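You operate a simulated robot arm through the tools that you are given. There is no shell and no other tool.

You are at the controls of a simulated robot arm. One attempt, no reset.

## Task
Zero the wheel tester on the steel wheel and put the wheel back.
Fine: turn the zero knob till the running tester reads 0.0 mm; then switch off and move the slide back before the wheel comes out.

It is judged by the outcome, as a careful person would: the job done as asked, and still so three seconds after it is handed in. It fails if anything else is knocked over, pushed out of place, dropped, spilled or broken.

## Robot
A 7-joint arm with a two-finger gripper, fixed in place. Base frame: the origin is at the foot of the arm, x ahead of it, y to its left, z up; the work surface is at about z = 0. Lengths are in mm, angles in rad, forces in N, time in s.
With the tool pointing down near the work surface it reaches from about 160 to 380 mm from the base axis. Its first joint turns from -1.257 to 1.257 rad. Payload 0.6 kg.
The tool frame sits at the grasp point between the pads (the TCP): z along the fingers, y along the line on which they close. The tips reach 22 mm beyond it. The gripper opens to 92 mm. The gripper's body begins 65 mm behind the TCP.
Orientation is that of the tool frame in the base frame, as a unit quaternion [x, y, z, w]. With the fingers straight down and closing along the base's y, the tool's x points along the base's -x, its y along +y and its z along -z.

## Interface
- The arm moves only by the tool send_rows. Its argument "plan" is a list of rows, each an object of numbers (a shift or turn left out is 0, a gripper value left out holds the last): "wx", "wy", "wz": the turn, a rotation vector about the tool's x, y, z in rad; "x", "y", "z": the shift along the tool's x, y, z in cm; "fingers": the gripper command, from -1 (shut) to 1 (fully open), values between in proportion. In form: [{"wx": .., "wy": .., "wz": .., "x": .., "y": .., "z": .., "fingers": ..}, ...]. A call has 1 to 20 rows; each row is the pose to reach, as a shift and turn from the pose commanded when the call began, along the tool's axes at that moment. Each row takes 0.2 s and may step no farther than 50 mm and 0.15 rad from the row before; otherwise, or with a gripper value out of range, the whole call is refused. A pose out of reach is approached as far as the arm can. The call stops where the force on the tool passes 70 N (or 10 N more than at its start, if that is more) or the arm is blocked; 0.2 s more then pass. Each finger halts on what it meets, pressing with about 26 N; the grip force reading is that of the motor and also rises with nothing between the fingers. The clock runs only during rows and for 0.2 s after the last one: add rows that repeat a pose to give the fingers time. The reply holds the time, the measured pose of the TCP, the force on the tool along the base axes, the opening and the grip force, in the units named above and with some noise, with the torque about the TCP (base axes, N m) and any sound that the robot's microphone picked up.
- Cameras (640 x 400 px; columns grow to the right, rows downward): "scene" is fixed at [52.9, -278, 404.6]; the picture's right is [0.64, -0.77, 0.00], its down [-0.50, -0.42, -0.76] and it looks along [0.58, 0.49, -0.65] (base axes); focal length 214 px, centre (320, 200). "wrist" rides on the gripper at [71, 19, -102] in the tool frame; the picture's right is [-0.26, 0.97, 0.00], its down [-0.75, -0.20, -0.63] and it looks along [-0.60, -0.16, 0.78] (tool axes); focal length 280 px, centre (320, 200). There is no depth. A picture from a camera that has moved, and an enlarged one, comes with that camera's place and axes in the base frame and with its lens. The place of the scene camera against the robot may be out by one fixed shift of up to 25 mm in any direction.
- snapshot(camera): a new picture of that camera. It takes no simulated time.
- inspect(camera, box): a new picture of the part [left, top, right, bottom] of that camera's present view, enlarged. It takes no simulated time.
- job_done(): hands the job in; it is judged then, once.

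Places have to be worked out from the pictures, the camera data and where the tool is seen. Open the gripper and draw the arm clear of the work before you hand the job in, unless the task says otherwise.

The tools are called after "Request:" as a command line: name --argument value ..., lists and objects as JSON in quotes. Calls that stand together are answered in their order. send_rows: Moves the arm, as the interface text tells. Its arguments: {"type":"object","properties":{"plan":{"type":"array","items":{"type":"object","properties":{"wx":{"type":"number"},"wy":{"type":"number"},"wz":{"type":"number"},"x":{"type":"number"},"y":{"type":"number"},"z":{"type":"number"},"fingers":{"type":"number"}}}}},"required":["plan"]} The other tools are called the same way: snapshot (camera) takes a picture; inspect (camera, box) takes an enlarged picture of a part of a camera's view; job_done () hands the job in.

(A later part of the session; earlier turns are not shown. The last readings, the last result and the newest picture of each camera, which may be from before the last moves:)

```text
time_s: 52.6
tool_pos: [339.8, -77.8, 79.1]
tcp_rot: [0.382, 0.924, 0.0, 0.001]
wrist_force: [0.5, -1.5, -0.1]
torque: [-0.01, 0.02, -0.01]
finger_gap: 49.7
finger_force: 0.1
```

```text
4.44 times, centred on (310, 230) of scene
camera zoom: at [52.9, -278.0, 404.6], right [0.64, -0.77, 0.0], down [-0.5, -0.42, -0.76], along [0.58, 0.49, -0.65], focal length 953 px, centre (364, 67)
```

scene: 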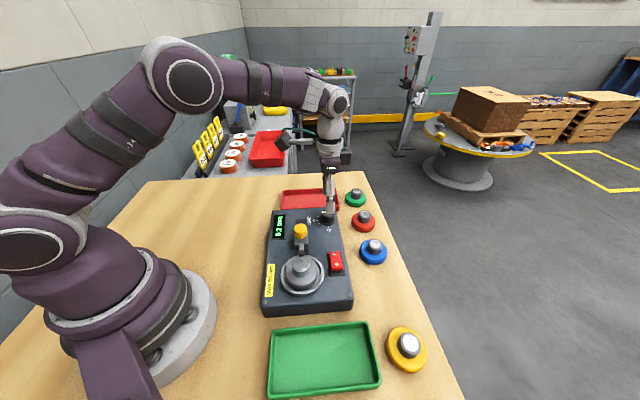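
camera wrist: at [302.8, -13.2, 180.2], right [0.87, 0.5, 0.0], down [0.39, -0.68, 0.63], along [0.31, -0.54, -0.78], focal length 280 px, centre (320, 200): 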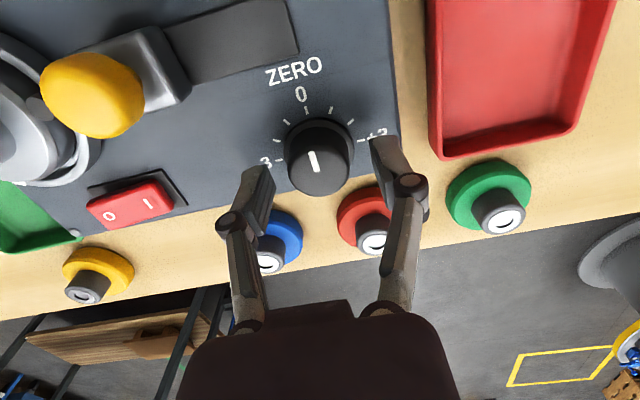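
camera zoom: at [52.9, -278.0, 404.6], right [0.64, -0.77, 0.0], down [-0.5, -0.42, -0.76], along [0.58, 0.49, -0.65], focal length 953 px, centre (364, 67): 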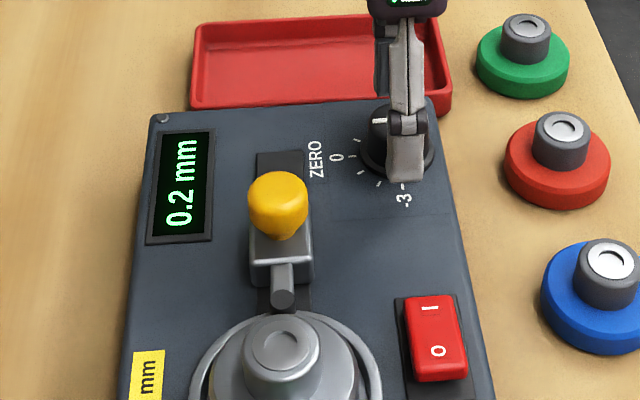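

The knob is centred between the pads, so I'll close on it.

Request:
send_rows --plan '[{"z": 0, "fingers": -0.25}, {"z": 0, "fingers": -0.5}, {"z": 0, "fingers": -1}, {"z": 0}]'

Request:
inspect --camera "scene" --box '[265, 185, 355, 275]'

```text
time_s: 53.6
tool_pos: [338.5, -76.9, 79.1]
tcp_rot: [0.384, 0.924, -0.001, 0.0]
wrist_force: [-13.3, -14.3, 7.1]
torque: [-0.24, 0.29, -0.04]
finger_gap: 32.0
finger_force: 28.2
```

```text
4.44 times, centred on (310, 230) of scene
camera zoom: at [52.9, -278.0, 404.6], right [0.64, -0.77, 0.0], down [-0.5, -0.42, -0.76], along [0.58, 0.49, -0.65], focal length 953 px, centre (364, 67)
```

zoom: 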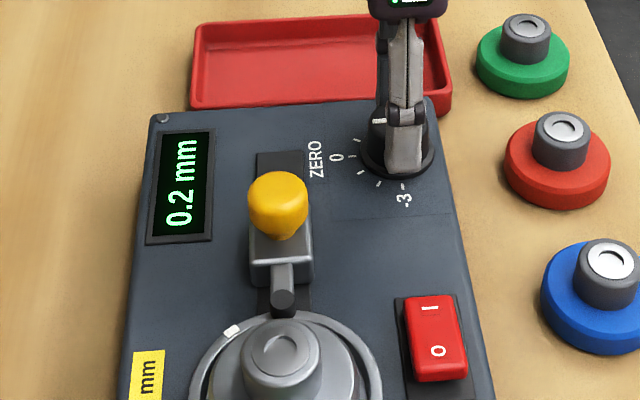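

I'm gripping the knob with a gap of 32 mm. I'll relieve the 0.4 mm offset and turn about 0.06 rad counter-clockwise as a first step.

Request:
send_rows --plan '[{"y": -0.04}, {"y": -0.04, "wz": -0.03}, {"y": -0.04, "wz": -0.06}, {"y": -0.04, "wz": -0.06}, {"y": -0.04, "wz": -0.06}, {"y": -0.04, "wz": -0.06}]'

Request:
inspect --camera "scene" --box '[265, 185, 355, 275]'

Request:
inspect --camera "wrist" --box '[260, 70, 400, 200]'

```text
time_s: 55.0
tool_pos: [339.0, -77.8, 78.6]
tcp_rot: [0.356, 0.935, -0.002, -0.001]
wrist_force: [-22.8, -30.8, 9.7]
torque: [-0.49, 0.52, -0.02]
finger_gap: 31.6
finger_force: 27.4
```

```text
4.44 times, centred on (310, 230) of scene
camera zoom: at [52.9, -278.0, 404.6], right [0.64, -0.77, 0.0], down [-0.5, -0.42, -0.76], along [0.58, 0.49, -0.65], focal length 953 px, centre (364, 67)
```

zoom: 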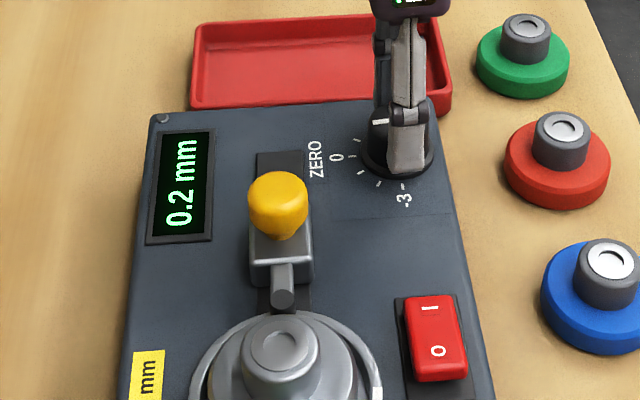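

```text
3.08 times, centred on (330, 135) of wrist
camera zoom: at [298.9, -15.9, 180.3], right [0.84, 0.55, 0.0], down [0.43, -0.65, 0.63], along [0.34, -0.53, -0.78], focal length 863 px, centre (289, 400)
```

zoom: 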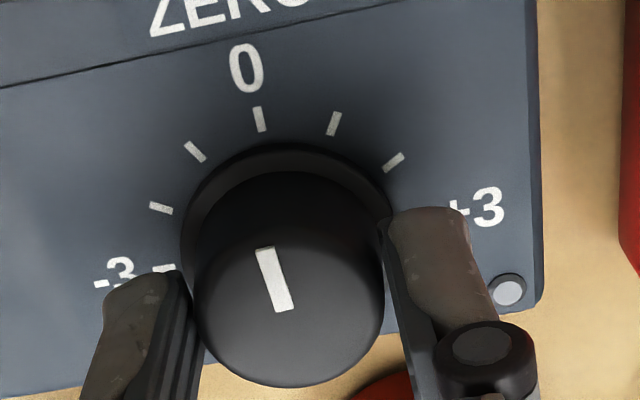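

The knob turned about 3.5° with the fingers, but the display still reads 0.2. I'll shift slightly to see how the side force responds and wait for the reading to update.

Request:
send_rows --plan '[{"y": -0.05}, {"y": -0.05}, {"y": -0.05}, {"y": -0.05}, {"y": -0.05}]'

Request:
inspect --camera "scene" --box '[265, 185, 355, 275]'

```text
time_s: 56.2
tool_pos: [339.1, -78.9, 79.4]
tcp_rot: [0.356, 0.935, -0.001, 0.0]
wrist_force: [-29.6, -29.3, 22.4]
torque: [-0.76, 0.76, 0.03]
finger_gap: 31.5
finger_force: 28.3
```

```text
4.44 times, centred on (310, 230) of scene
camera zoom: at [52.9, -277.9, 404.6], right [0.64, -0.77, 0.0], down [-0.5, -0.42, -0.76], along [0.58, 0.49, -0.65], focal length 953 px, centre (364, 67)
```

zoom: 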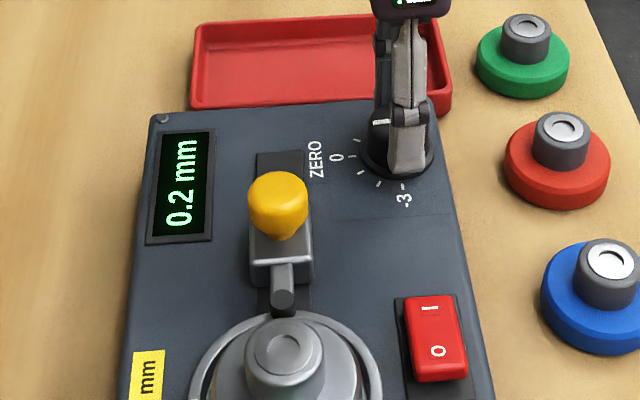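

Request:
inspect --camera "wrist" --box '[260, 90, 400, 220]'

Request:
inspect --camera "scene" --box '[330, 195, 370, 235]'

```text
3.08 times, centred on (330, 155) of wrist
camera zoom: at [299.2, -16.1, 179.8], right [0.84, 0.55, 0.0], down [0.43, -0.65, 0.63], along [0.34, -0.53, -0.78], focal length 863 px, centre (289, 338)
```

zoom: 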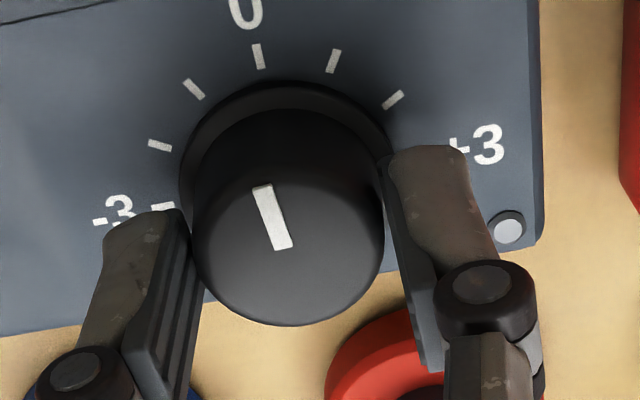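

```text
10.00 times, centred on (350, 215) of scene
camera zoom: at [52.9, -277.9, 404.6], right [0.64, -0.77, 0.0], down [-0.5, -0.42, -0.76], along [0.58, 0.49, -0.65], focal length 2145 px, centre (20, 50)
```

zoom: 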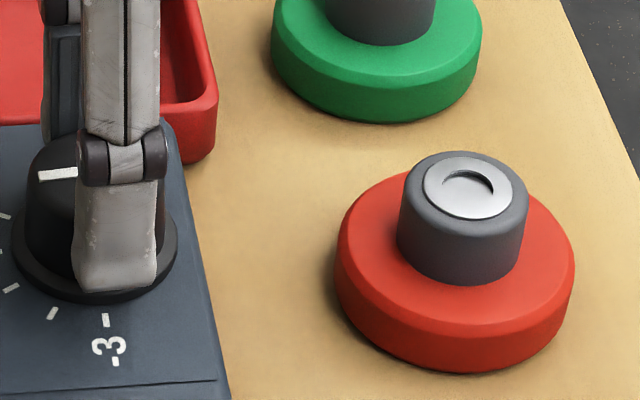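

The pointer did turn about 4–5°. I'll probe the side load by shifting +1 mm along tool y while waiting, and watch whether the reading updates.

Request:
send_rows --plan '[{"y": 0.05}, {"y": 0.1}, {"y": 0.1}, {"y": 0.1}, {"y": 0.1}, {"y": 0.1}]'

Request:
inspect --camera "scene" --box '[265, 185, 355, 275]'

```text
time_s: 57.6
tool_pos: [340.0, -78.4, 78.9]
tcp_rot: [0.356, 0.934, -0.003, 0.0]
wrist_force: [-26.7, -35.2, 4.5]
torque: [-0.68, 0.48, 0.04]
finger_gap: 31.9
finger_force: 28.2
```

```text
4.44 times, centred on (310, 230) of scene
camera zoom: at [52.9, -278.0, 404.6], right [0.64, -0.77, 0.0], down [-0.5, -0.42, -0.76], along [0.58, 0.49, -0.65], focal length 953 px, centre (364, 67)
```

zoom: 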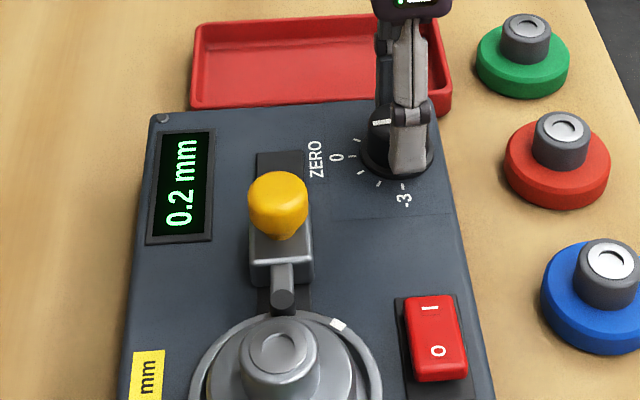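

The reading is unchanged at 0.2, so the change may be within rounding. I'll centre a little more toward −y and turn another 0.05 rad in the same direction.

Request:
send_rows --plan '[{"y": -0.1}, {"y": -0.2}, {"y": -0.25, "wz": -0.025}, {"y": -0.25, "wz": -0.05}, {"y": -0.25, "wz": -0.05}, {"y": -0.25, "wz": -0.05}, {"y": -0.25, "wz": -0.05}]'

Request:
inspect --camera "scene" --box '[265, 185, 355, 275]'

Request:
inspect --camera "wrist" --box '[260, 90, 400, 220]'

```text
time_s: 59.2
tool_pos: [338.5, -77.4, 80.6]
tcp_rot: [0.33, 0.944, 0.0, 0.002]
wrist_force: [1.9, -3.6, 12.5]
torque: [-0.11, -0.03, 0.0]
finger_gap: 31.8
finger_force: 28.1
```

```text
4.44 times, centred on (310, 230) of scene
camera zoom: at [52.9, -277.9, 404.6], right [0.64, -0.77, 0.0], down [-0.5, -0.42, -0.76], along [0.58, 0.49, -0.65], focal length 953 px, centre (364, 67)
```

zoom: 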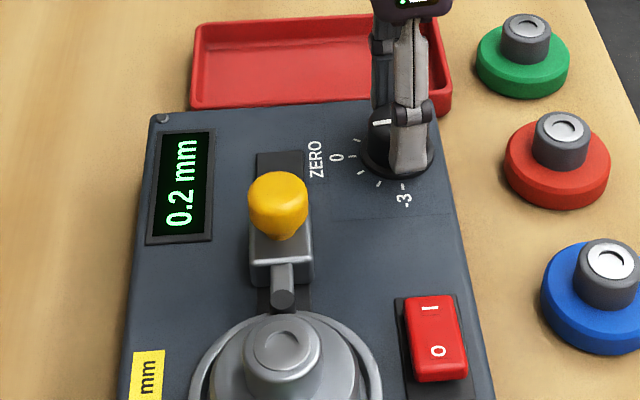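

```text
3.08 times, centred on (330, 155) of wrist
camera zoom: at [295.0, -18.5, 180.6], right [0.81, 0.59, 0.0], down [0.46, -0.63, 0.63], along [0.37, -0.5, -0.78], focal length 863 px, centre (289, 338)
```

zoom: 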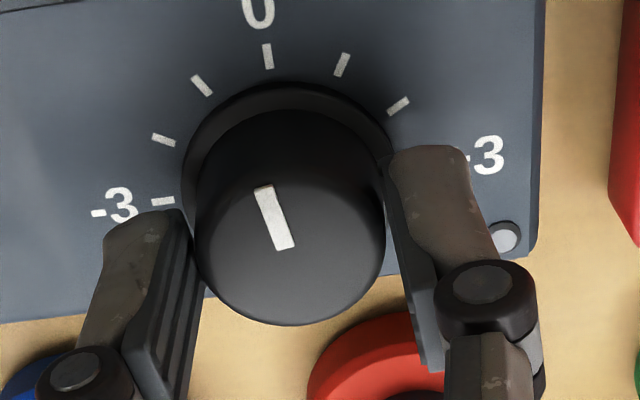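

The side load is gone and the knob is following the gripper (about 6° so far), with the reading still 0.2. I'll turn a further 0.2 rad to see the sensitivity and sign.

Request:
send_rows --plan '[{"wz": -0.04}, {"wz": -0.08}, {"wz": -0.12}, {"wz": -0.16}, {"wz": -0.2}, {"wz": -0.2}, {"wz": -0.2}, {"wz": -0.2}]'

Request:
inspect --camera "scene" --box '[265, 185, 355, 275]'

Request:
inspect --camera "wrist" --box '[260, 90, 400, 220]'

```text
time_s: 61.0
tool_pos: [338.5, -78.1, 78.5]
tcp_rot: [0.233, 0.972, 0.0, 0.0]
wrist_force: [14.9, 20.6, 5.7]
torque: [0.32, -0.42, 0.01]
finger_gap: 31.8
finger_force: 27.9
```

```text
4.44 times, centred on (310, 230) of scene
camera zoom: at [52.9, -278.0, 404.6], right [0.64, -0.77, 0.0], down [-0.5, -0.42, -0.76], along [0.58, 0.49, -0.65], focal length 953 px, centre (364, 67)
```

zoom: 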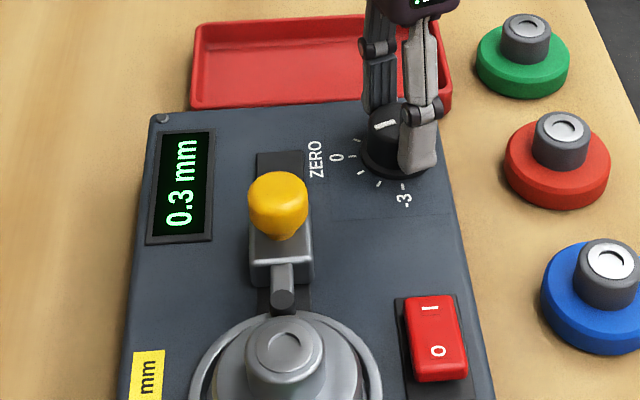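

```text
3.08 times, centred on (330, 155) of wrist
camera zoom: at [284.1, -28.5, 180.2], right [0.67, 0.74, 0.0], down [0.58, -0.52, 0.63], along [0.46, -0.42, -0.78], focal length 863 px, centre (289, 338)
```

zoom: 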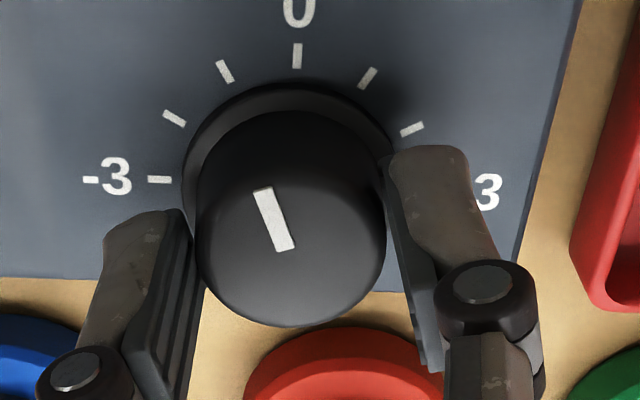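

The reading rose to 0.3 after about 18° counter-clockwise, so I need to go clockwise (toward +), and the sensitivity is low. I'll turn back clockwise in stages and watch the display.

Request:
send_rows --plan '[{"y": 0.04}, {"y": 0.04, "wz": 0.08}, {"y": 0.03, "wz": 0.16}, {"y": 0.02, "wz": 0.24}, {"y": 0.0, "wz": 0.32}, {"y": 0.0, "wz": 0.4}, {"y": 0.0, "wz": 0.4}]'

Request:
inspect --camera "scene" --box '[265, 185, 355, 275]'

Request:
inspect --camera "wrist" --box '[260, 90, 400, 220]'

```text
time_s: 62.6
tool_pos: [338.2, -77.9, 77.9]
tcp_rot: [0.421, 0.907, 0.0, -0.001]
wrist_force: [28.5, 32.2, -9.1]
torque: [0.29, -0.62, 0.04]
finger_gap: 31.8
finger_force: 27.8
```

```text
4.44 times, centred on (310, 230) of scene
camera zoom: at [52.9, -278.0, 404.6], right [0.64, -0.77, 0.0], down [-0.5, -0.42, -0.76], along [0.58, 0.49, -0.65], focal length 953 px, centre (364, 67)
```

zoom: 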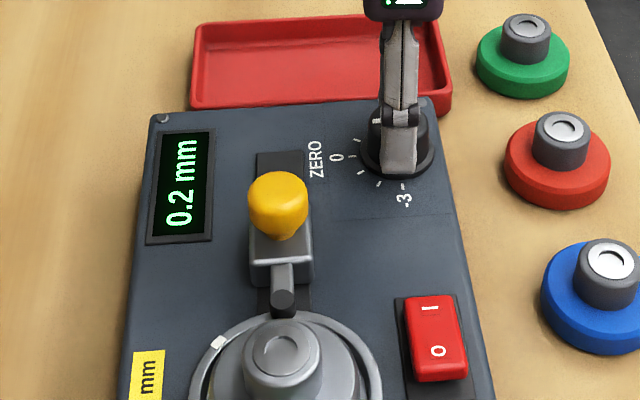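

```text
3.08 times, centred on (330, 155) of wrist
camera zoom: at [307.5, -11.2, 180.1], right [0.91, 0.42, 0.0], down [0.33, -0.71, 0.62], along [0.26, -0.56, -0.78], focal length 863 px, centre (289, 338)
```

zoom: 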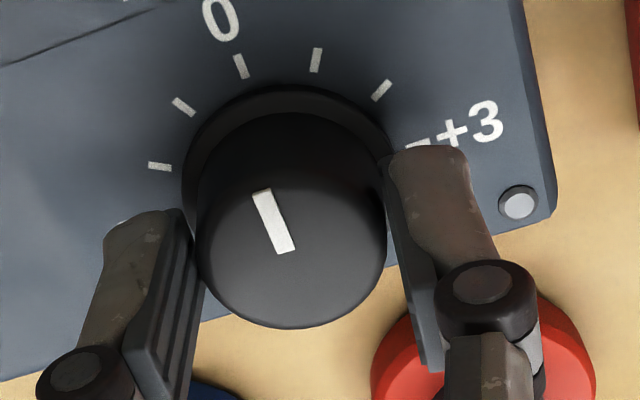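

The reading is back to 0.2 and responds promptly. I'll relieve the side force (+1 mm in y) and continue clockwise by another 0.4 rad.

Request:
send_rows --plan '[{"y": 0.05}, {"y": 0.1}, {"y": 0.1, "wz": 0.08}, {"y": 0.1, "wz": 0.16}, {"y": 0.1, "wz": 0.24}, {"y": 0.1, "wz": 0.32}, {"y": 0.1, "wz": 0.4}, {"y": 0.1, "wz": 0.4}]'

Request:
inspect --camera "scene" --box '[265, 185, 355, 275]'

Request:
inspect --camera "wrist" --box '[260, 90, 400, 220]'

```text
time_s: 64.4
tool_pos: [340.0, -77.4, 79.2]
tcp_rot: [0.595, 0.803, 0.0, -0.001]
wrist_force: [2.3, 23.8, 4.7]
torque: [0.68, 0.06, -0.02]
finger_gap: 32.0
finger_force: 27.4
```

```text
4.44 times, centred on (310, 230) of scene
camera zoom: at [52.9, -278.0, 404.6], right [0.64, -0.77, 0.0], down [-0.5, -0.42, -0.76], along [0.58, 0.49, -0.65], focal length 953 px, centre (364, 67)
```

zoom: 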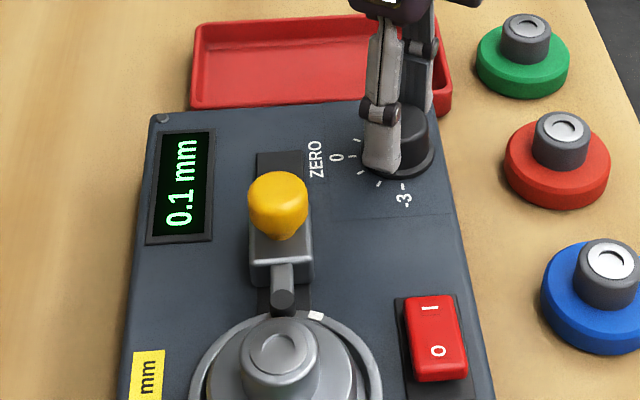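

```text
3.08 times, centred on (330, 155) of wrist
camera zoom: at [337.0, -4.8, 180.2], right [1.0, 0.03, 0.0], down [0.02, -0.78, 0.63], along [0.02, -0.63, -0.78], focal length 863 px, centre (289, 338)
```

zoom: 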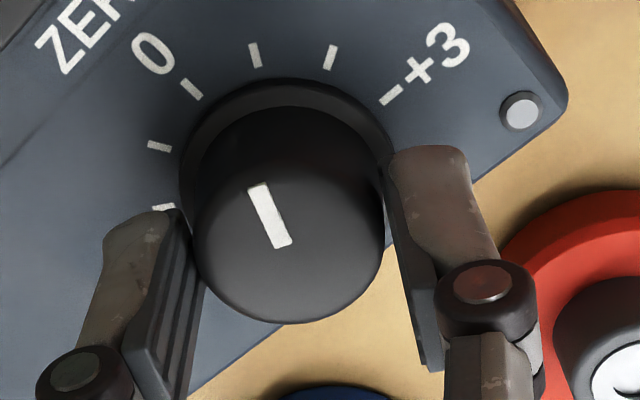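

Now it reads 0.1. I'll continue clockwise another 0.3 rad with a small lateral relief.

Request:
send_rows --plan '[{"x": 0.05, "y": 0.02}, {"x": 0.05, "y": 0.02, "wz": 0.08}, {"x": 0.05, "y": 0.02, "wz": 0.16}, {"x": 0.05, "y": 0.02, "wz": 0.24}, {"x": 0.05, "y": 0.02, "wz": 0.32}, {"x": 0.05, "y": 0.02, "wz": 0.32}]'

Request:
inspect --camera "scene" --box '[265, 185, 355, 275]'

Request:
inspect --camera "wrist" --box '[260, 90, 400, 220]'

```text
time_s: 65.8
tool_pos: [340.0, -77.7, 79.1]
tcp_rot: [0.716, 0.698, 0.0, 0.0]
wrist_force: [16.5, -2.6, -25.1]
torque: [-0.33, -0.18, 0.03]
finger_gap: 31.8
finger_force: 27.8
```

```text
4.44 times, centred on (310, 230) of scene
camera zoom: at [53.0, -278.0, 404.6], right [0.64, -0.77, 0.0], down [-0.5, -0.42, -0.76], along [0.58, 0.49, -0.65], focal length 953 px, centre (364, 67)
```

zoom: 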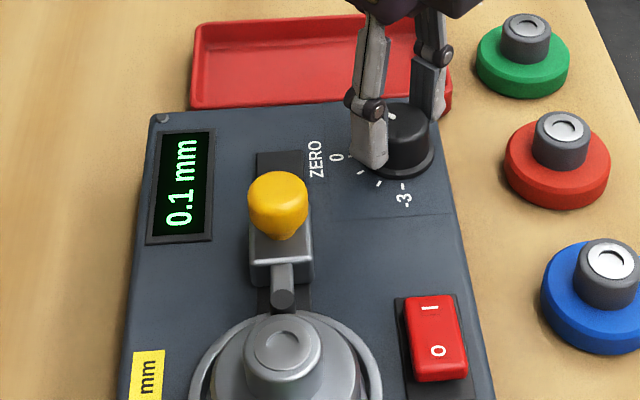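

```text
3.08 times, centred on (330, 155) of wrist
camera zoom: at [360.0, -7.8, 180.3], right [0.96, -0.29, 0.0], down [-0.22, -0.75, 0.63], along [-0.18, -0.6, -0.78], focal length 863 px, centre (289, 338)
```

zoom: 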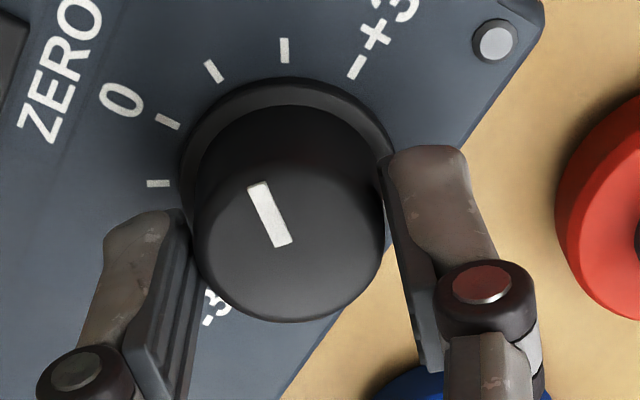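

Still 0.1, with the pointer near +1.4. I'll continue another 0.3 rad.

Request:
send_rows --plan '[{"y": 0.04, "z": 0.03}, {"y": 0.04, "z": 0.03, "wz": 0.08}, {"y": 0.04, "z": 0.03, "wz": 0.16}, {"y": 0.04, "z": 0.03, "wz": 0.24}, {"y": 0.04, "z": 0.03, "wz": 0.3}, {"y": 0.04, "z": 0.03, "wz": 0.3}, {"y": 0.04, "z": 0.03, "wz": 0.3}]'

Request:
inspect --camera "scene" --box '[265, 185, 355, 275]'

Request:
inspect --camera "wrist" --box '[260, 90, 400, 220]'

```text
time_s: 67.4
tool_pos: [339.8, -77.5, 78.6]
tcp_rot: [0.812, 0.583, 0.0, 0.001]
wrist_force: [4.4, -22.6, 13.6]
torque: [-0.46, -0.17, 0.0]
finger_gap: 31.6
finger_force: 28.0
```

```text
4.44 times, centred on (310, 230) of scene
camera zoom: at [52.9, -278.0, 404.6], right [0.64, -0.77, 0.0], down [-0.5, -0.42, -0.76], along [0.58, 0.49, -0.65], focal length 953 px, centre (364, 67)
```

zoom: 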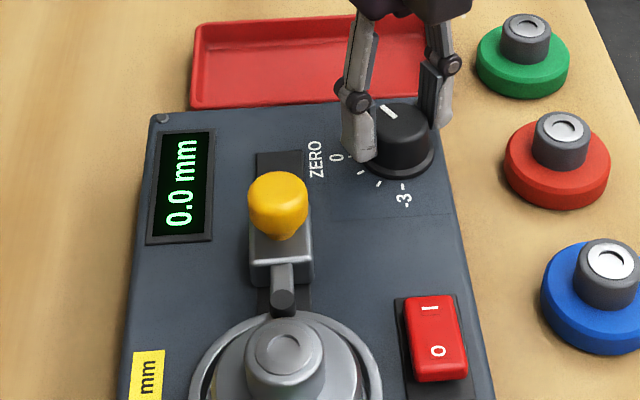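

```text
3.08 times, centred on (330, 155) of wrist
camera zoom: at [379.9, -16.1, 180.0], right [0.83, -0.56, 0.0], down [-0.43, -0.65, 0.63], along [-0.35, -0.52, -0.78], focal length 863 px, centre (289, 338)
```

zoom: 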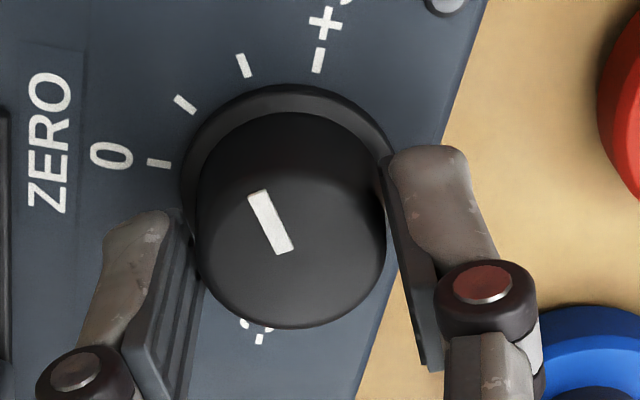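

It reads 0.0. From where the display flipped, true zero should lie around yaw 1.9–2.0, so I'll turn a further 0.07 rad to sit mid-band and then confirm.

Request:
send_rows --plan '[{"x": 0.03}, {"x": 0.03, "wz": 0.04}, {"x": 0.03, "wz": 0.07}, {"x": 0.03, "wz": 0.07}, {"x": 0.03, "wz": 0.07}, {"x": 0.03, "wz": 0.07}]'

Request:
inspect --camera "scene" --box '[265, 185, 355, 275]'

```text
time_s: 68.8
tool_pos: [339.8, -76.5, 78.8]
tcp_rot: [0.831, 0.556, 0.001, 0.0]
wrist_force: [12.9, -20.7, -16.3]
torque: [-0.13, -0.3, 0.0]
finger_gap: 31.1
finger_force: 28.5
```

```text
4.44 times, centred on (310, 230) of scene
camera zoom: at [52.9, -278.0, 404.6], right [0.64, -0.77, 0.0], down [-0.5, -0.42, -0.76], along [0.58, 0.49, -0.65], focal length 953 px, centre (364, 67)
```

zoom: 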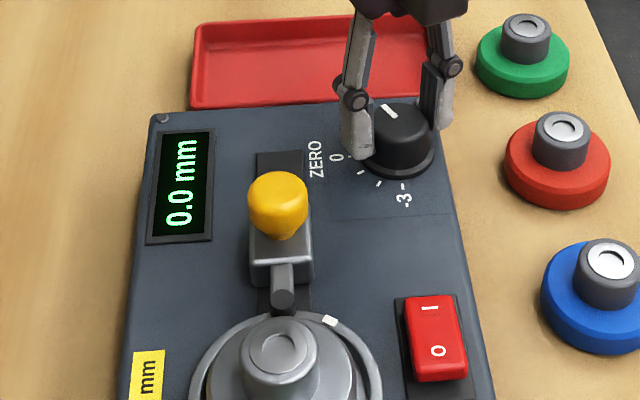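

It holds at 0.0 mm. I'll open the fingers to release the knob, lift straight up, and confirm the reading.

Request:
send_rows --plan '[{"x": 0.02, "fingers": -0.25}, {"x": 0.02, "fingers": 0.09}, {"x": 0.02}, {"x": 0.02, "z": -1.0}, {"x": 0.02, "z": -2.5}, {"x": 0.02, "z": -4.0}, {"x": 0.02, "z": -5.0}, {"x": 0.02, "z": -5.0}]'

Request:
inspect --camera "scene" --box '[260, 195, 360, 295]'

Request:
snapshot --camera "wrist"

```text
time_s: 70.6
tool_pos: [340.2, -76.2, 129.3]
tcp_rot: [0.831, 0.556, 0.0, 0.001]
wrist_force: [0.2, 0.4, -0.6]
torque: [-0.04, -0.03, 0.0]
finger_gap: 50.3
finger_force: 0.0
```

```text
4.00 times, centred on (310, 245) of scene
camera zoom: at [52.9, -278.0, 404.6], right [0.64, -0.77, 0.0], down [-0.5, -0.42, -0.76], along [0.58, 0.49, -0.65], focal length 858 px, centre (360, 20)
```

zoom: 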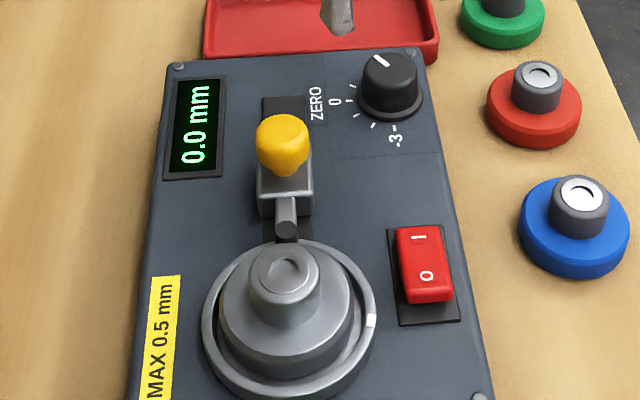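

```text
taken
camera wrist: at [385.0, -18.4, 229.8], right [0.79, -0.61, 0.0], down [-0.48, -0.62, 0.63], along [-0.38, -0.49, -0.78], focal length 280 px, centre (320, 200)
```

wrist: 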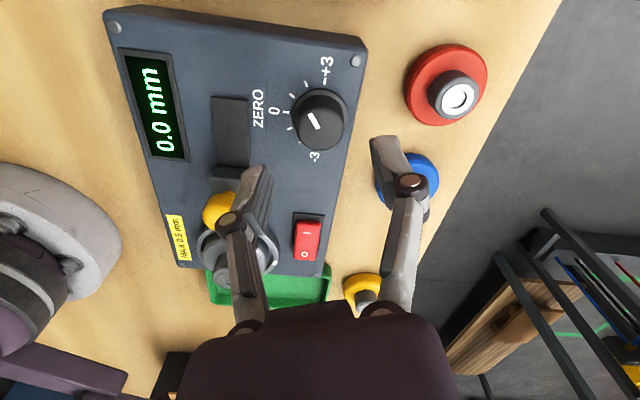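

The display holds 0.0 mm with the knob released. Now I'll switch off: move over the O end of the rocker near (250,-169), rotating back to 45° yaw with the fingers closed.

Request:
send_rows --plan '[{"x": -0.6, "y": -0.24, "z": -0.5, "wz": -0.1, "fingers": -1}, {"x": -1.8, "y": -0.7, "z": -1.0, "wz": -0.22}, {"x": -3.3, "y": -1.3, "z": -1.0, "wz": -0.35}, {"x": -4.8, "y": -1.9, "z": -1.0, "wz": -0.48}, {"x": -6.3, "y": -2.5, "z": -1.0, "wz": -0.61}, {"x": -7.8, "y": -3.1, "z": -1.0, "wz": -0.74}, {"x": -9.3, "y": -3.7, "z": -1.0, "wz": -0.87}, {"x": -10.8, "y": -4.3, "z": -1.0, "wz": -1.0}, {"x": -12.0, "y": -4.77, "z": -1.0, "wz": -1.1}, {"x": -12.3, "y": -4.89, "z": -0.5, "wz": -1.177}, {"x": -12.3, "y": -4.89, "z": 0, "wz": -1.177}, {"x": -12.3, "y": -4.89, "z": 0, "wz": -1.177}]'

Request:
snapshot --camera "wrist"

Request:
inspect --camera "wrist" --box '[260, 60, 400, 170]'

Request:
inspect --camera "scene" --box '[260, 195, 360, 295]'

```text
time_s: 73.2
tool_pos: [247.9, -172.3, 128.7]
tcp_rot: [0.383, 0.924, 0.0, 0.0]
wrist_force: [-0.1, 0.5, 0.1]
torque: [0.01, 0.0, 0.04]
finger_gap: 0.0
finger_force: 26.1
```

```text
taken
camera wrist: at [211.3, -107.8, 230.5], right [0.87, 0.5, 0.0], down [0.39, -0.68, 0.63], along [0.31, -0.54, -0.78], focal length 280 px, centre (320, 200)
```

wrist: 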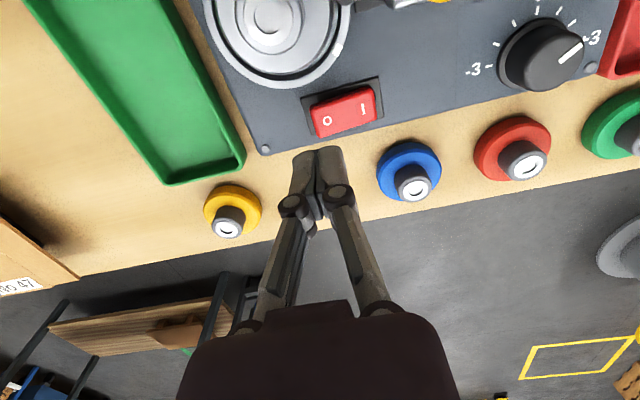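

```text
3.64 times, centred on (330, 115) of wrist
camera zoom: at [211.3, -107.8, 230.5], right [0.87, 0.5, 0.0], down [0.39, -0.68, 0.63], along [0.31, -0.54, -0.78], focal length 1020 px, centre (284, 509)
```

zoom: 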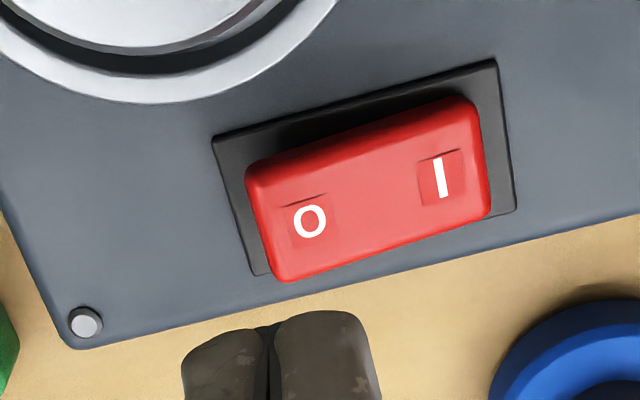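

```text
4.00 times, centred on (310, 245) of scene
camera zoom: at [52.9, -278.0, 404.6], right [0.64, -0.77, 0.0], down [-0.5, -0.42, -0.76], along [0.58, 0.49, -0.65], focal length 858 px, centre (360, 20)
```

zoom: 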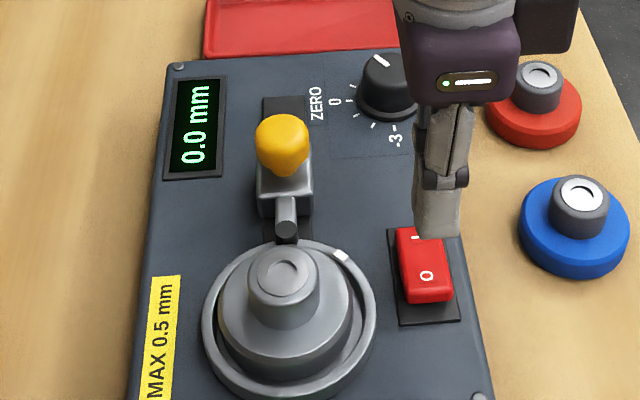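

The O mark is at (251,-168), now raised. My fingertips are centred about 4 mm outboard of it, the same geometry that worked for "I". I'll descend and press.

Request:
send_rows --plan '[{"x": 0.05, "y": 0.06, "z": 0.5}, {"x": 0.05, "y": 0.06, "z": 1.7}, {"x": 0.05, "y": 0.06, "z": 2.9}, {"x": 0.05, "y": 0.06, "z": 3.9}, {"x": 0.05, "y": 0.06, "z": 4.4}, {"x": 0.05, "y": 0.06, "z": 4.4}]'

Request:
inspect --camera "scene" --box '[300, 215, 370, 285]'

```text
time_s: 74.6
tool_pos: [247.3, -171.9, 84.2]
tcp_rot: [0.383, 0.924, 0.001, 0.0]
wrist_force: [0.0, 0.3, -0.2]
torque: [-0.01, -0.02, -0.02]
finger_gap: 0.3
finger_force: 25.8
```

```text
5.71 times, centred on (335, 250) of scene
camera zoom: at [52.9, -278.0, 404.6], right [0.64, -0.77, 0.0], down [-0.5, -0.42, -0.76], along [0.58, 0.49, -0.65], focal length 1226 px, centre (234, -86)
```

zoom: 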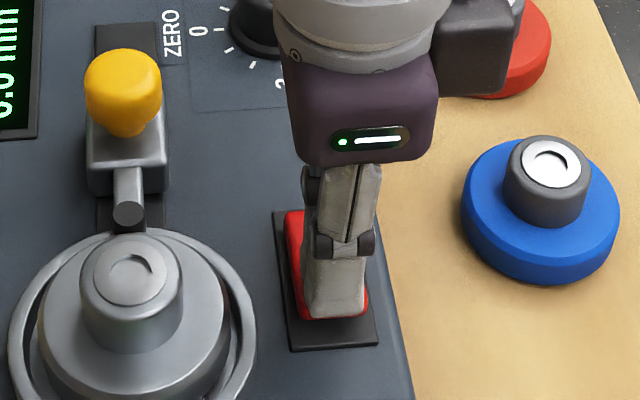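

Request:
send_rows --plan '[{"x": 0.12, "z": 0.1}, {"x": 0.12, "z": 0.2}, {"x": 0.12, "z": 0.3}, {"x": 0.12, "z": 0.4}, {"x": 0.12, "z": 0.4}]'

Request:
inspect --camera "scene" --box '[300, 215, 370, 285]'

```text
time_s: 75.8
tool_pos: [246.8, -170.9, 80.8]
tcp_rot: [0.383, 0.924, 0.0, 0.0]
wrist_force: [-0.4, 0.4, 0.0]
torque: [0.0, 0.03, 0.02]
finger_gap: 0.0
finger_force: 26.4
```

```text
5.71 times, centred on (335, 250) of scene
camera zoom: at [52.9, -278.0, 404.6], right [0.64, -0.77, 0.0], down [-0.5, -0.42, -0.76], along [0.58, 0.49, -0.65], focal length 1226 px, centre (234, -86)
```

zoom: 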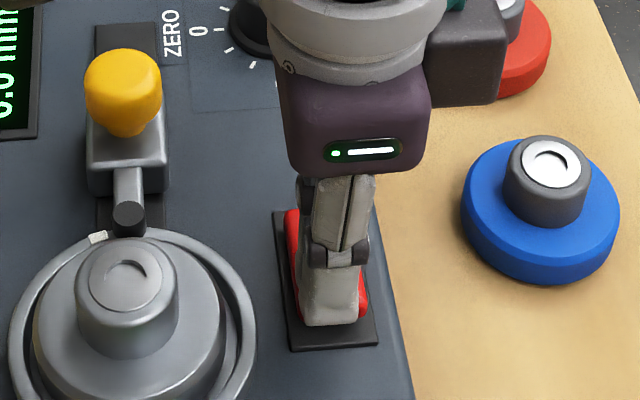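

Request:
send_rows --plan '[{"z": 0.1}, {"z": 0.2}, {"z": 0.3}, {"z": 0.3}]'

Request:
inspect --camera "scene" --box '[265, 200, 365, 290]'

```text
time_s: 76.8
tool_pos: [246.3, -171.1, 76.9]
tcp_rot: [0.383, 0.924, 0.0, 0.0]
wrist_force: [-16.9, 7.2, 41.3]
torque: [0.36, 0.16, 0.15]
finger_gap: 0.0
finger_force: 25.9
```

```text
4.44 times, centred on (315, 245) of scene
camera zoom: at [52.8, -277.9, 404.7], right [0.64, -0.77, 0.0], down [-0.5, -0.42, -0.76], along [0.58, 0.49, -0.65], focal length 953 px, centre (342, 0)
```

zoom: 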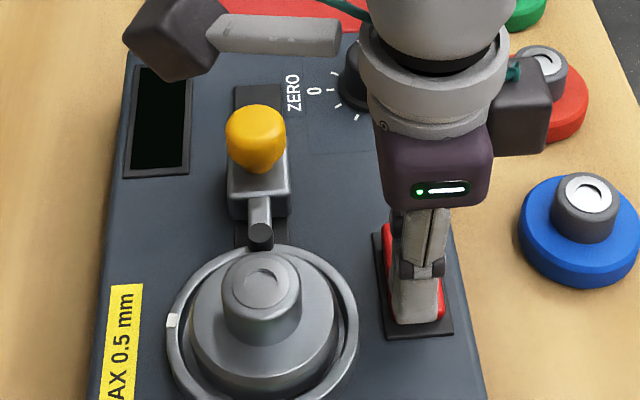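

The display is dark, so the tester is off. I'll lift off the switch and check that everything has stopped.

Request:
send_rows --plan '[{"z": -0.5}, {"z": -1.7}, {"z": -3.0}, {"z": -4.3}, {"z": -5.5}, {"z": -5.5}]'

Request:
inspect --camera "scene" --box '[260, 195, 360, 295]'

Request:
snapshot --camera "wrist"

```text
time_s: 78.2
tool_pos: [245.8, -168.3, 133.7]
tcp_rot: [0.383, 0.924, 0.0, 0.0]
wrist_force: [-0.6, 0.1, 0.0]
torque: [-0.01, 0.0, 0.0]
finger_gap: 0.1
finger_force: 26.4
```

```text
4.00 times, centred on (310, 245) of scene
camera zoom: at [52.9, -278.0, 404.6], right [0.64, -0.77, 0.0], down [-0.5, -0.42, -0.76], along [0.58, 0.49, -0.65], focal length 858 px, centre (360, 20)
```

zoom: 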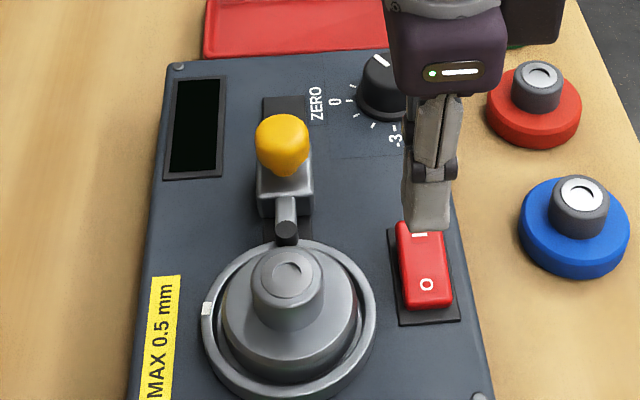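

```text
taken
camera wrist: at [209.3, -104.1, 233.9], right [0.87, 0.5, 0.0], down [0.39, -0.68, 0.63], along [0.31, -0.54, -0.78], focal length 280 px, centre (320, 200)
```

wrist: 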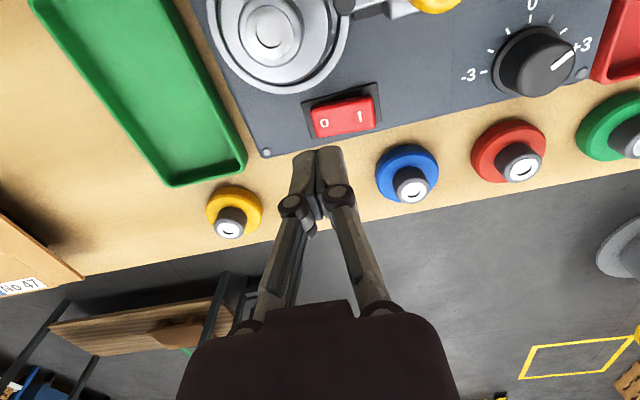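

The tester is off and stationary. Next I'll move the slide back: go above the ball, now near (251.8,-80), with the fingers opened to about 42 mm.

Request:
send_rows --plan '[{"x": 0.7, "y": 0.8, "z": -0.7}, {"x": 2.0, "y": 2.2, "z": -0.7, "fingers": -0.08}, {"x": 3.5, "y": 3.9, "z": -0.7}, {"x": 5.0, "y": 5.6, "z": -0.7}, {"x": 5.99, "y": 6.74, "z": -0.7}, {"x": 5.99, "y": 6.74, "z": 0}, {"x": 5.99, "y": 6.74, "z": 0}]'

Request:
snapshot --camera "wrist"

```text
time_s: 79.8
tool_pos: [253.2, -78.9, 131.0]
tcp_rot: [0.383, 0.924, 0.0, 0.0]
wrist_force: [0.4, 0.1, -0.7]
torque: [0.01, -0.03, 0.0]
finger_gap: 42.5
finger_force: 0.0
```

```text
taken
camera wrist: at [217.4, -14.9, 232.7], right [0.87, 0.5, 0.0], down [0.39, -0.68, 0.63], along [0.31, -0.54, -0.78], focal length 280 px, centre (320, 200)
```

wrist: 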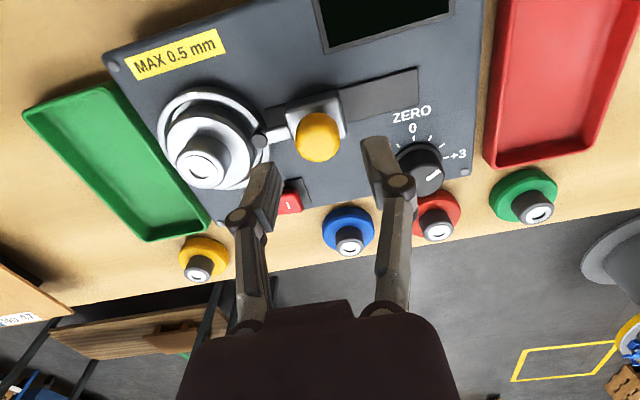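

The ball is nearly on the tool axis, about 1.5 mm off. I'll adjust, descend to z about 100 and close on the ball.

Request:
send_rows --plan '[{"y": -0.15, "z": 0.6}, {"y": -0.15, "z": 1.6}, {"y": -0.15, "z": 2.5}, {"y": -0.15, "z": 3.1}, {"y": -0.15, "z": 3.1}, {"y": -0.15, "z": 3.1, "fingers": -0.4}, {"y": -0.15, "z": 3.1, "fingers": -1}, {"y": -0.15, "z": 3.1}, {"y": -0.15, "z": 3.1}]'

Request:
inspect --camera "wrist" --box '[200, 90, 400, 220]'

```text
time_s: 81.8
tool_pos: [251.3, -79.6, 101.9]
tcp_rot: [0.382, 0.924, 0.001, 0.002]
wrist_force: [21.2, 18.6, -7.5]
torque: [0.29, -0.53, 0.08]
finger_gap: 25.5
finger_force: 28.2
```

```text
3.08 times, centred on (300, 155) of wrist
camera zoom: at [214.6, -16.2, 202.9], right [0.87, 0.5, 0.0], down [0.39, -0.68, 0.63], along [0.31, -0.54, -0.78], focal length 863 px, centre (382, 338)
```

zoom: 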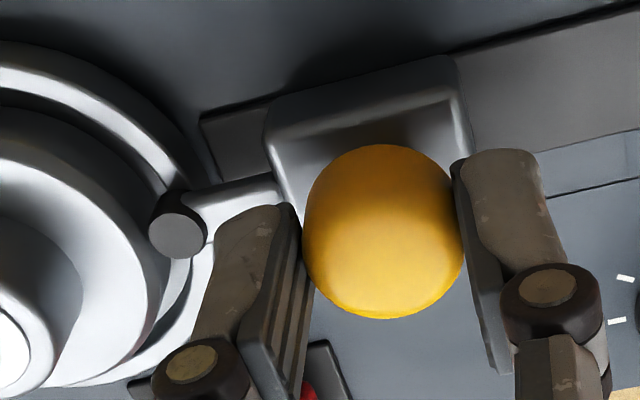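

I have the ball. I'll pull the slide back 25 mm first, then approach the original position in small steps watching for the rear stop.

Request:
send_rows --plan '[{"y": 0.3}, {"y": 0.8}, {"y": 1.3}, {"y": 1.8}, {"y": 2.3}, {"y": 2.6}, {"y": 2.6}]'

Request:
inspect --camera "scene" --box '[265, 195, 355, 285]'

```text
time_s: 83.4
tool_pos: [269.8, -62.5, 101.4]
tcp_rot: [0.383, 0.924, -0.001, 0.001]
wrist_force: [1.2, -0.4, -16.7]
torque: [-0.03, -0.07, 0.01]
finger_gap: 25.4
finger_force: 27.9
```

```text
4.44 times, centred on (310, 240) of scene
camera zoom: at [52.9, -278.0, 404.6], right [0.64, -0.77, 0.0], down [-0.5, -0.42, -0.76], along [0.58, 0.49, -0.65], focal length 953 px, centre (364, 22)
```

zoom: 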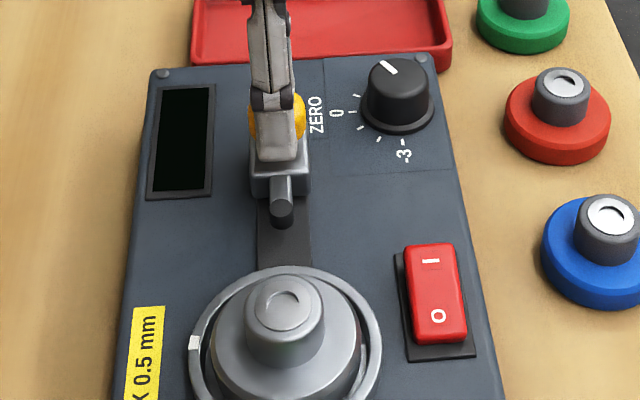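

Comparing with the original picture (roller at row 197, now 208), about 5 mm remains. I'll step back gently.

Request:
send_rows --plan '[{"y": 0.15}, {"y": 0.3}, {"y": 0.4}, {"y": 0.4}]'

Request:
inspect --camera "scene" --box '[265, 195, 355, 285]'

```text
time_s: 84.4
tool_pos: [273.5, -59.3, 101.7]
tcp_rot: [0.383, 0.924, -0.001, 0.001]
wrist_force: [11.6, -7.9, -19.8]
torque: [-0.13, -0.16, -0.03]
finger_gap: 25.5
finger_force: 28.0
```

```text
4.44 times, centred on (310, 240) of scene
camera zoom: at [52.9, -278.0, 404.6], right [0.64, -0.77, 0.0], down [-0.5, -0.42, -0.76], along [0.58, 0.49, -0.65], focal length 953 px, centre (364, 22)
```

zoom: 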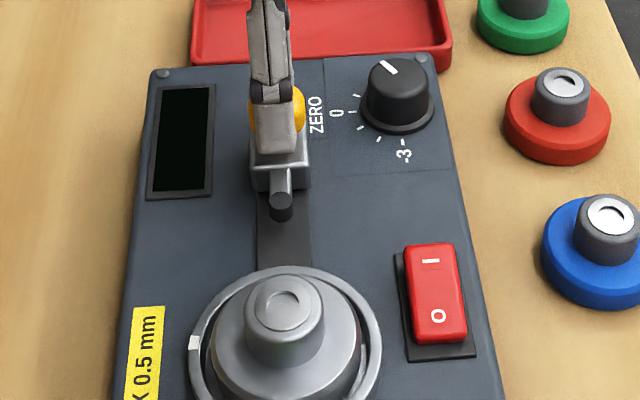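

Request:
send_rows --plan '[{"y": 0.07, "x": -0.02, "z": 0.02}, {"y": 0.14, "x": -0.02, "z": 0.02}, {"y": 0.14, "x": -0.02, "z": 0.02}]'

Request:
inspect --camera "scene" --box '[265, 195, 355, 285]'

```text
time_s: 85.2
tool_pos: [272.7, -58.0, 102.3]
tcp_rot: [0.383, 0.924, 0.0, 0.001]
wrist_force: [-1.1, 4.9, 21.8]
torque: [0.06, -0.03, 0.04]
finger_gap: 25.4
finger_force: 28.3
```

```text
4.44 times, centred on (310, 240) of scene
camera zoom: at [52.9, -277.9, 404.6], right [0.64, -0.77, 0.0], down [-0.5, -0.42, -0.76], along [0.58, 0.49, -0.65], focal length 953 px, centre (364, 22)
```

zoom: 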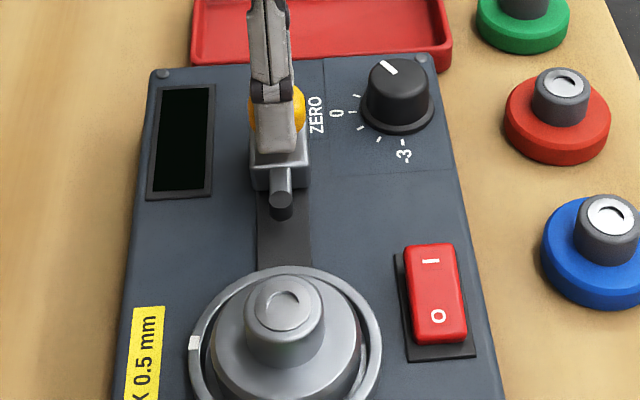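

Request:
send_rows --plan '[{"y": 0.08, "z": -0.02}, {"y": 0.15, "z": -0.02}, {"y": 0.15, "z": -0.02}]'

Request:
inspect --camera "scene" --box '[265, 195, 355, 285]'

```text
time_s: 86.0
tool_pos: [273.7, -58.2, 101.3]
tcp_rot: [0.384, 0.923, -0.002, 0.0]
wrist_force: [-3.3, -8.8, -1.5]
torque: [-0.14, 0.12, -0.06]
finger_gap: 25.5
finger_force: 28.2
```

```text
4.44 times, centred on (310, 240) of scene
camera zoom: at [52.9, -278.0, 404.6], right [0.64, -0.77, 0.0], down [-0.5, -0.42, -0.76], along [0.58, 0.49, -0.65], focal length 953 px, centre (364, 22)
```

zoom: 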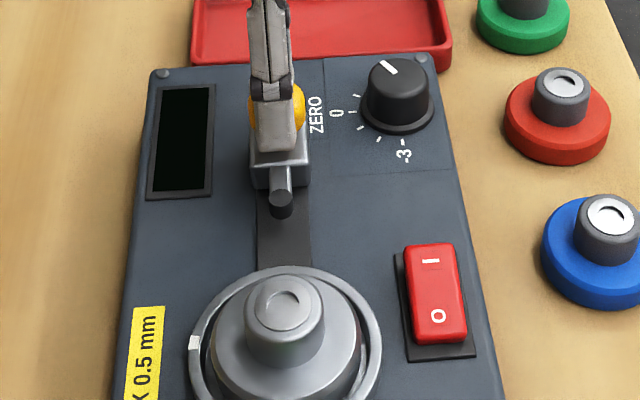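

There's now an 8.6 N axial reaction and the roller is back at its original place in the picture, so the slide is at its rear stop. I'll release the ball and lift away.

Request:
send_rows --plan '[{"y": -0.02}, {"y": -0.02, "fingers": -0.4}, {"y": -0.02, "fingers": -0.05}, {"y": -0.02}, {"y": -0.02, "z": -1.0}, {"y": -0.02, "z": -2.5}, {"y": -0.02, "z": -4.0}, {"y": -0.02, "z": -5.5}, {"y": -0.02, "z": -6.5}, {"y": -0.02, "z": -6.5}]'

Request:
inspect --camera "scene" --box '[265, 195, 355, 285]'

Request:
snapshot --camera "wrist"

```text
time_s: 88.2
tool_pos: [274.3, -57.5, 167.4]
tcp_rot: [0.383, 0.924, 0.001, 0.0]
wrist_force: [-0.4, -0.2, 0.0]
torque: [0.01, 0.0, 0.02]
finger_gap: 43.4
finger_force: 0.1
```

```text
4.44 times, centred on (310, 240) of scene
camera zoom: at [52.9, -278.0, 404.6], right [0.64, -0.77, 0.0], down [-0.5, -0.42, -0.76], along [0.58, 0.49, -0.65], focal length 953 px, centre (364, 22)
```

zoom: 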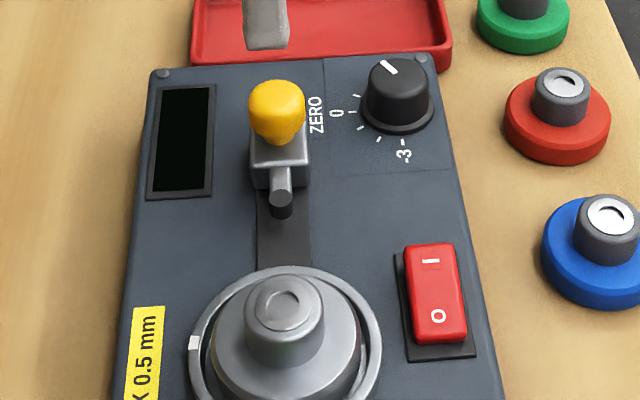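

```text
taken
camera wrist: at [237.6, 6.0, 268.4], right [0.87, 0.5, 0.0], down [0.39, -0.68, 0.63], along [0.31, -0.54, -0.78], focal length 280 px, centre (320, 200)
```

wrist: 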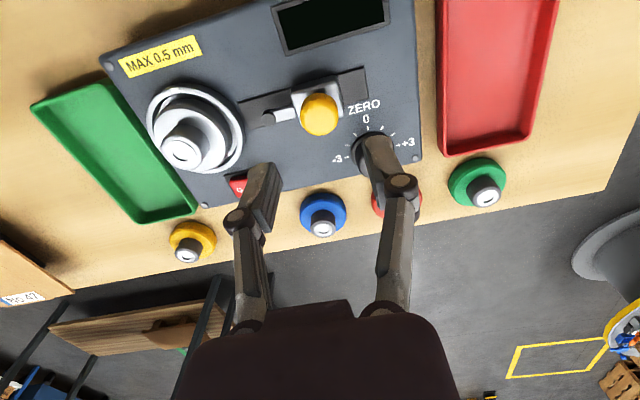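

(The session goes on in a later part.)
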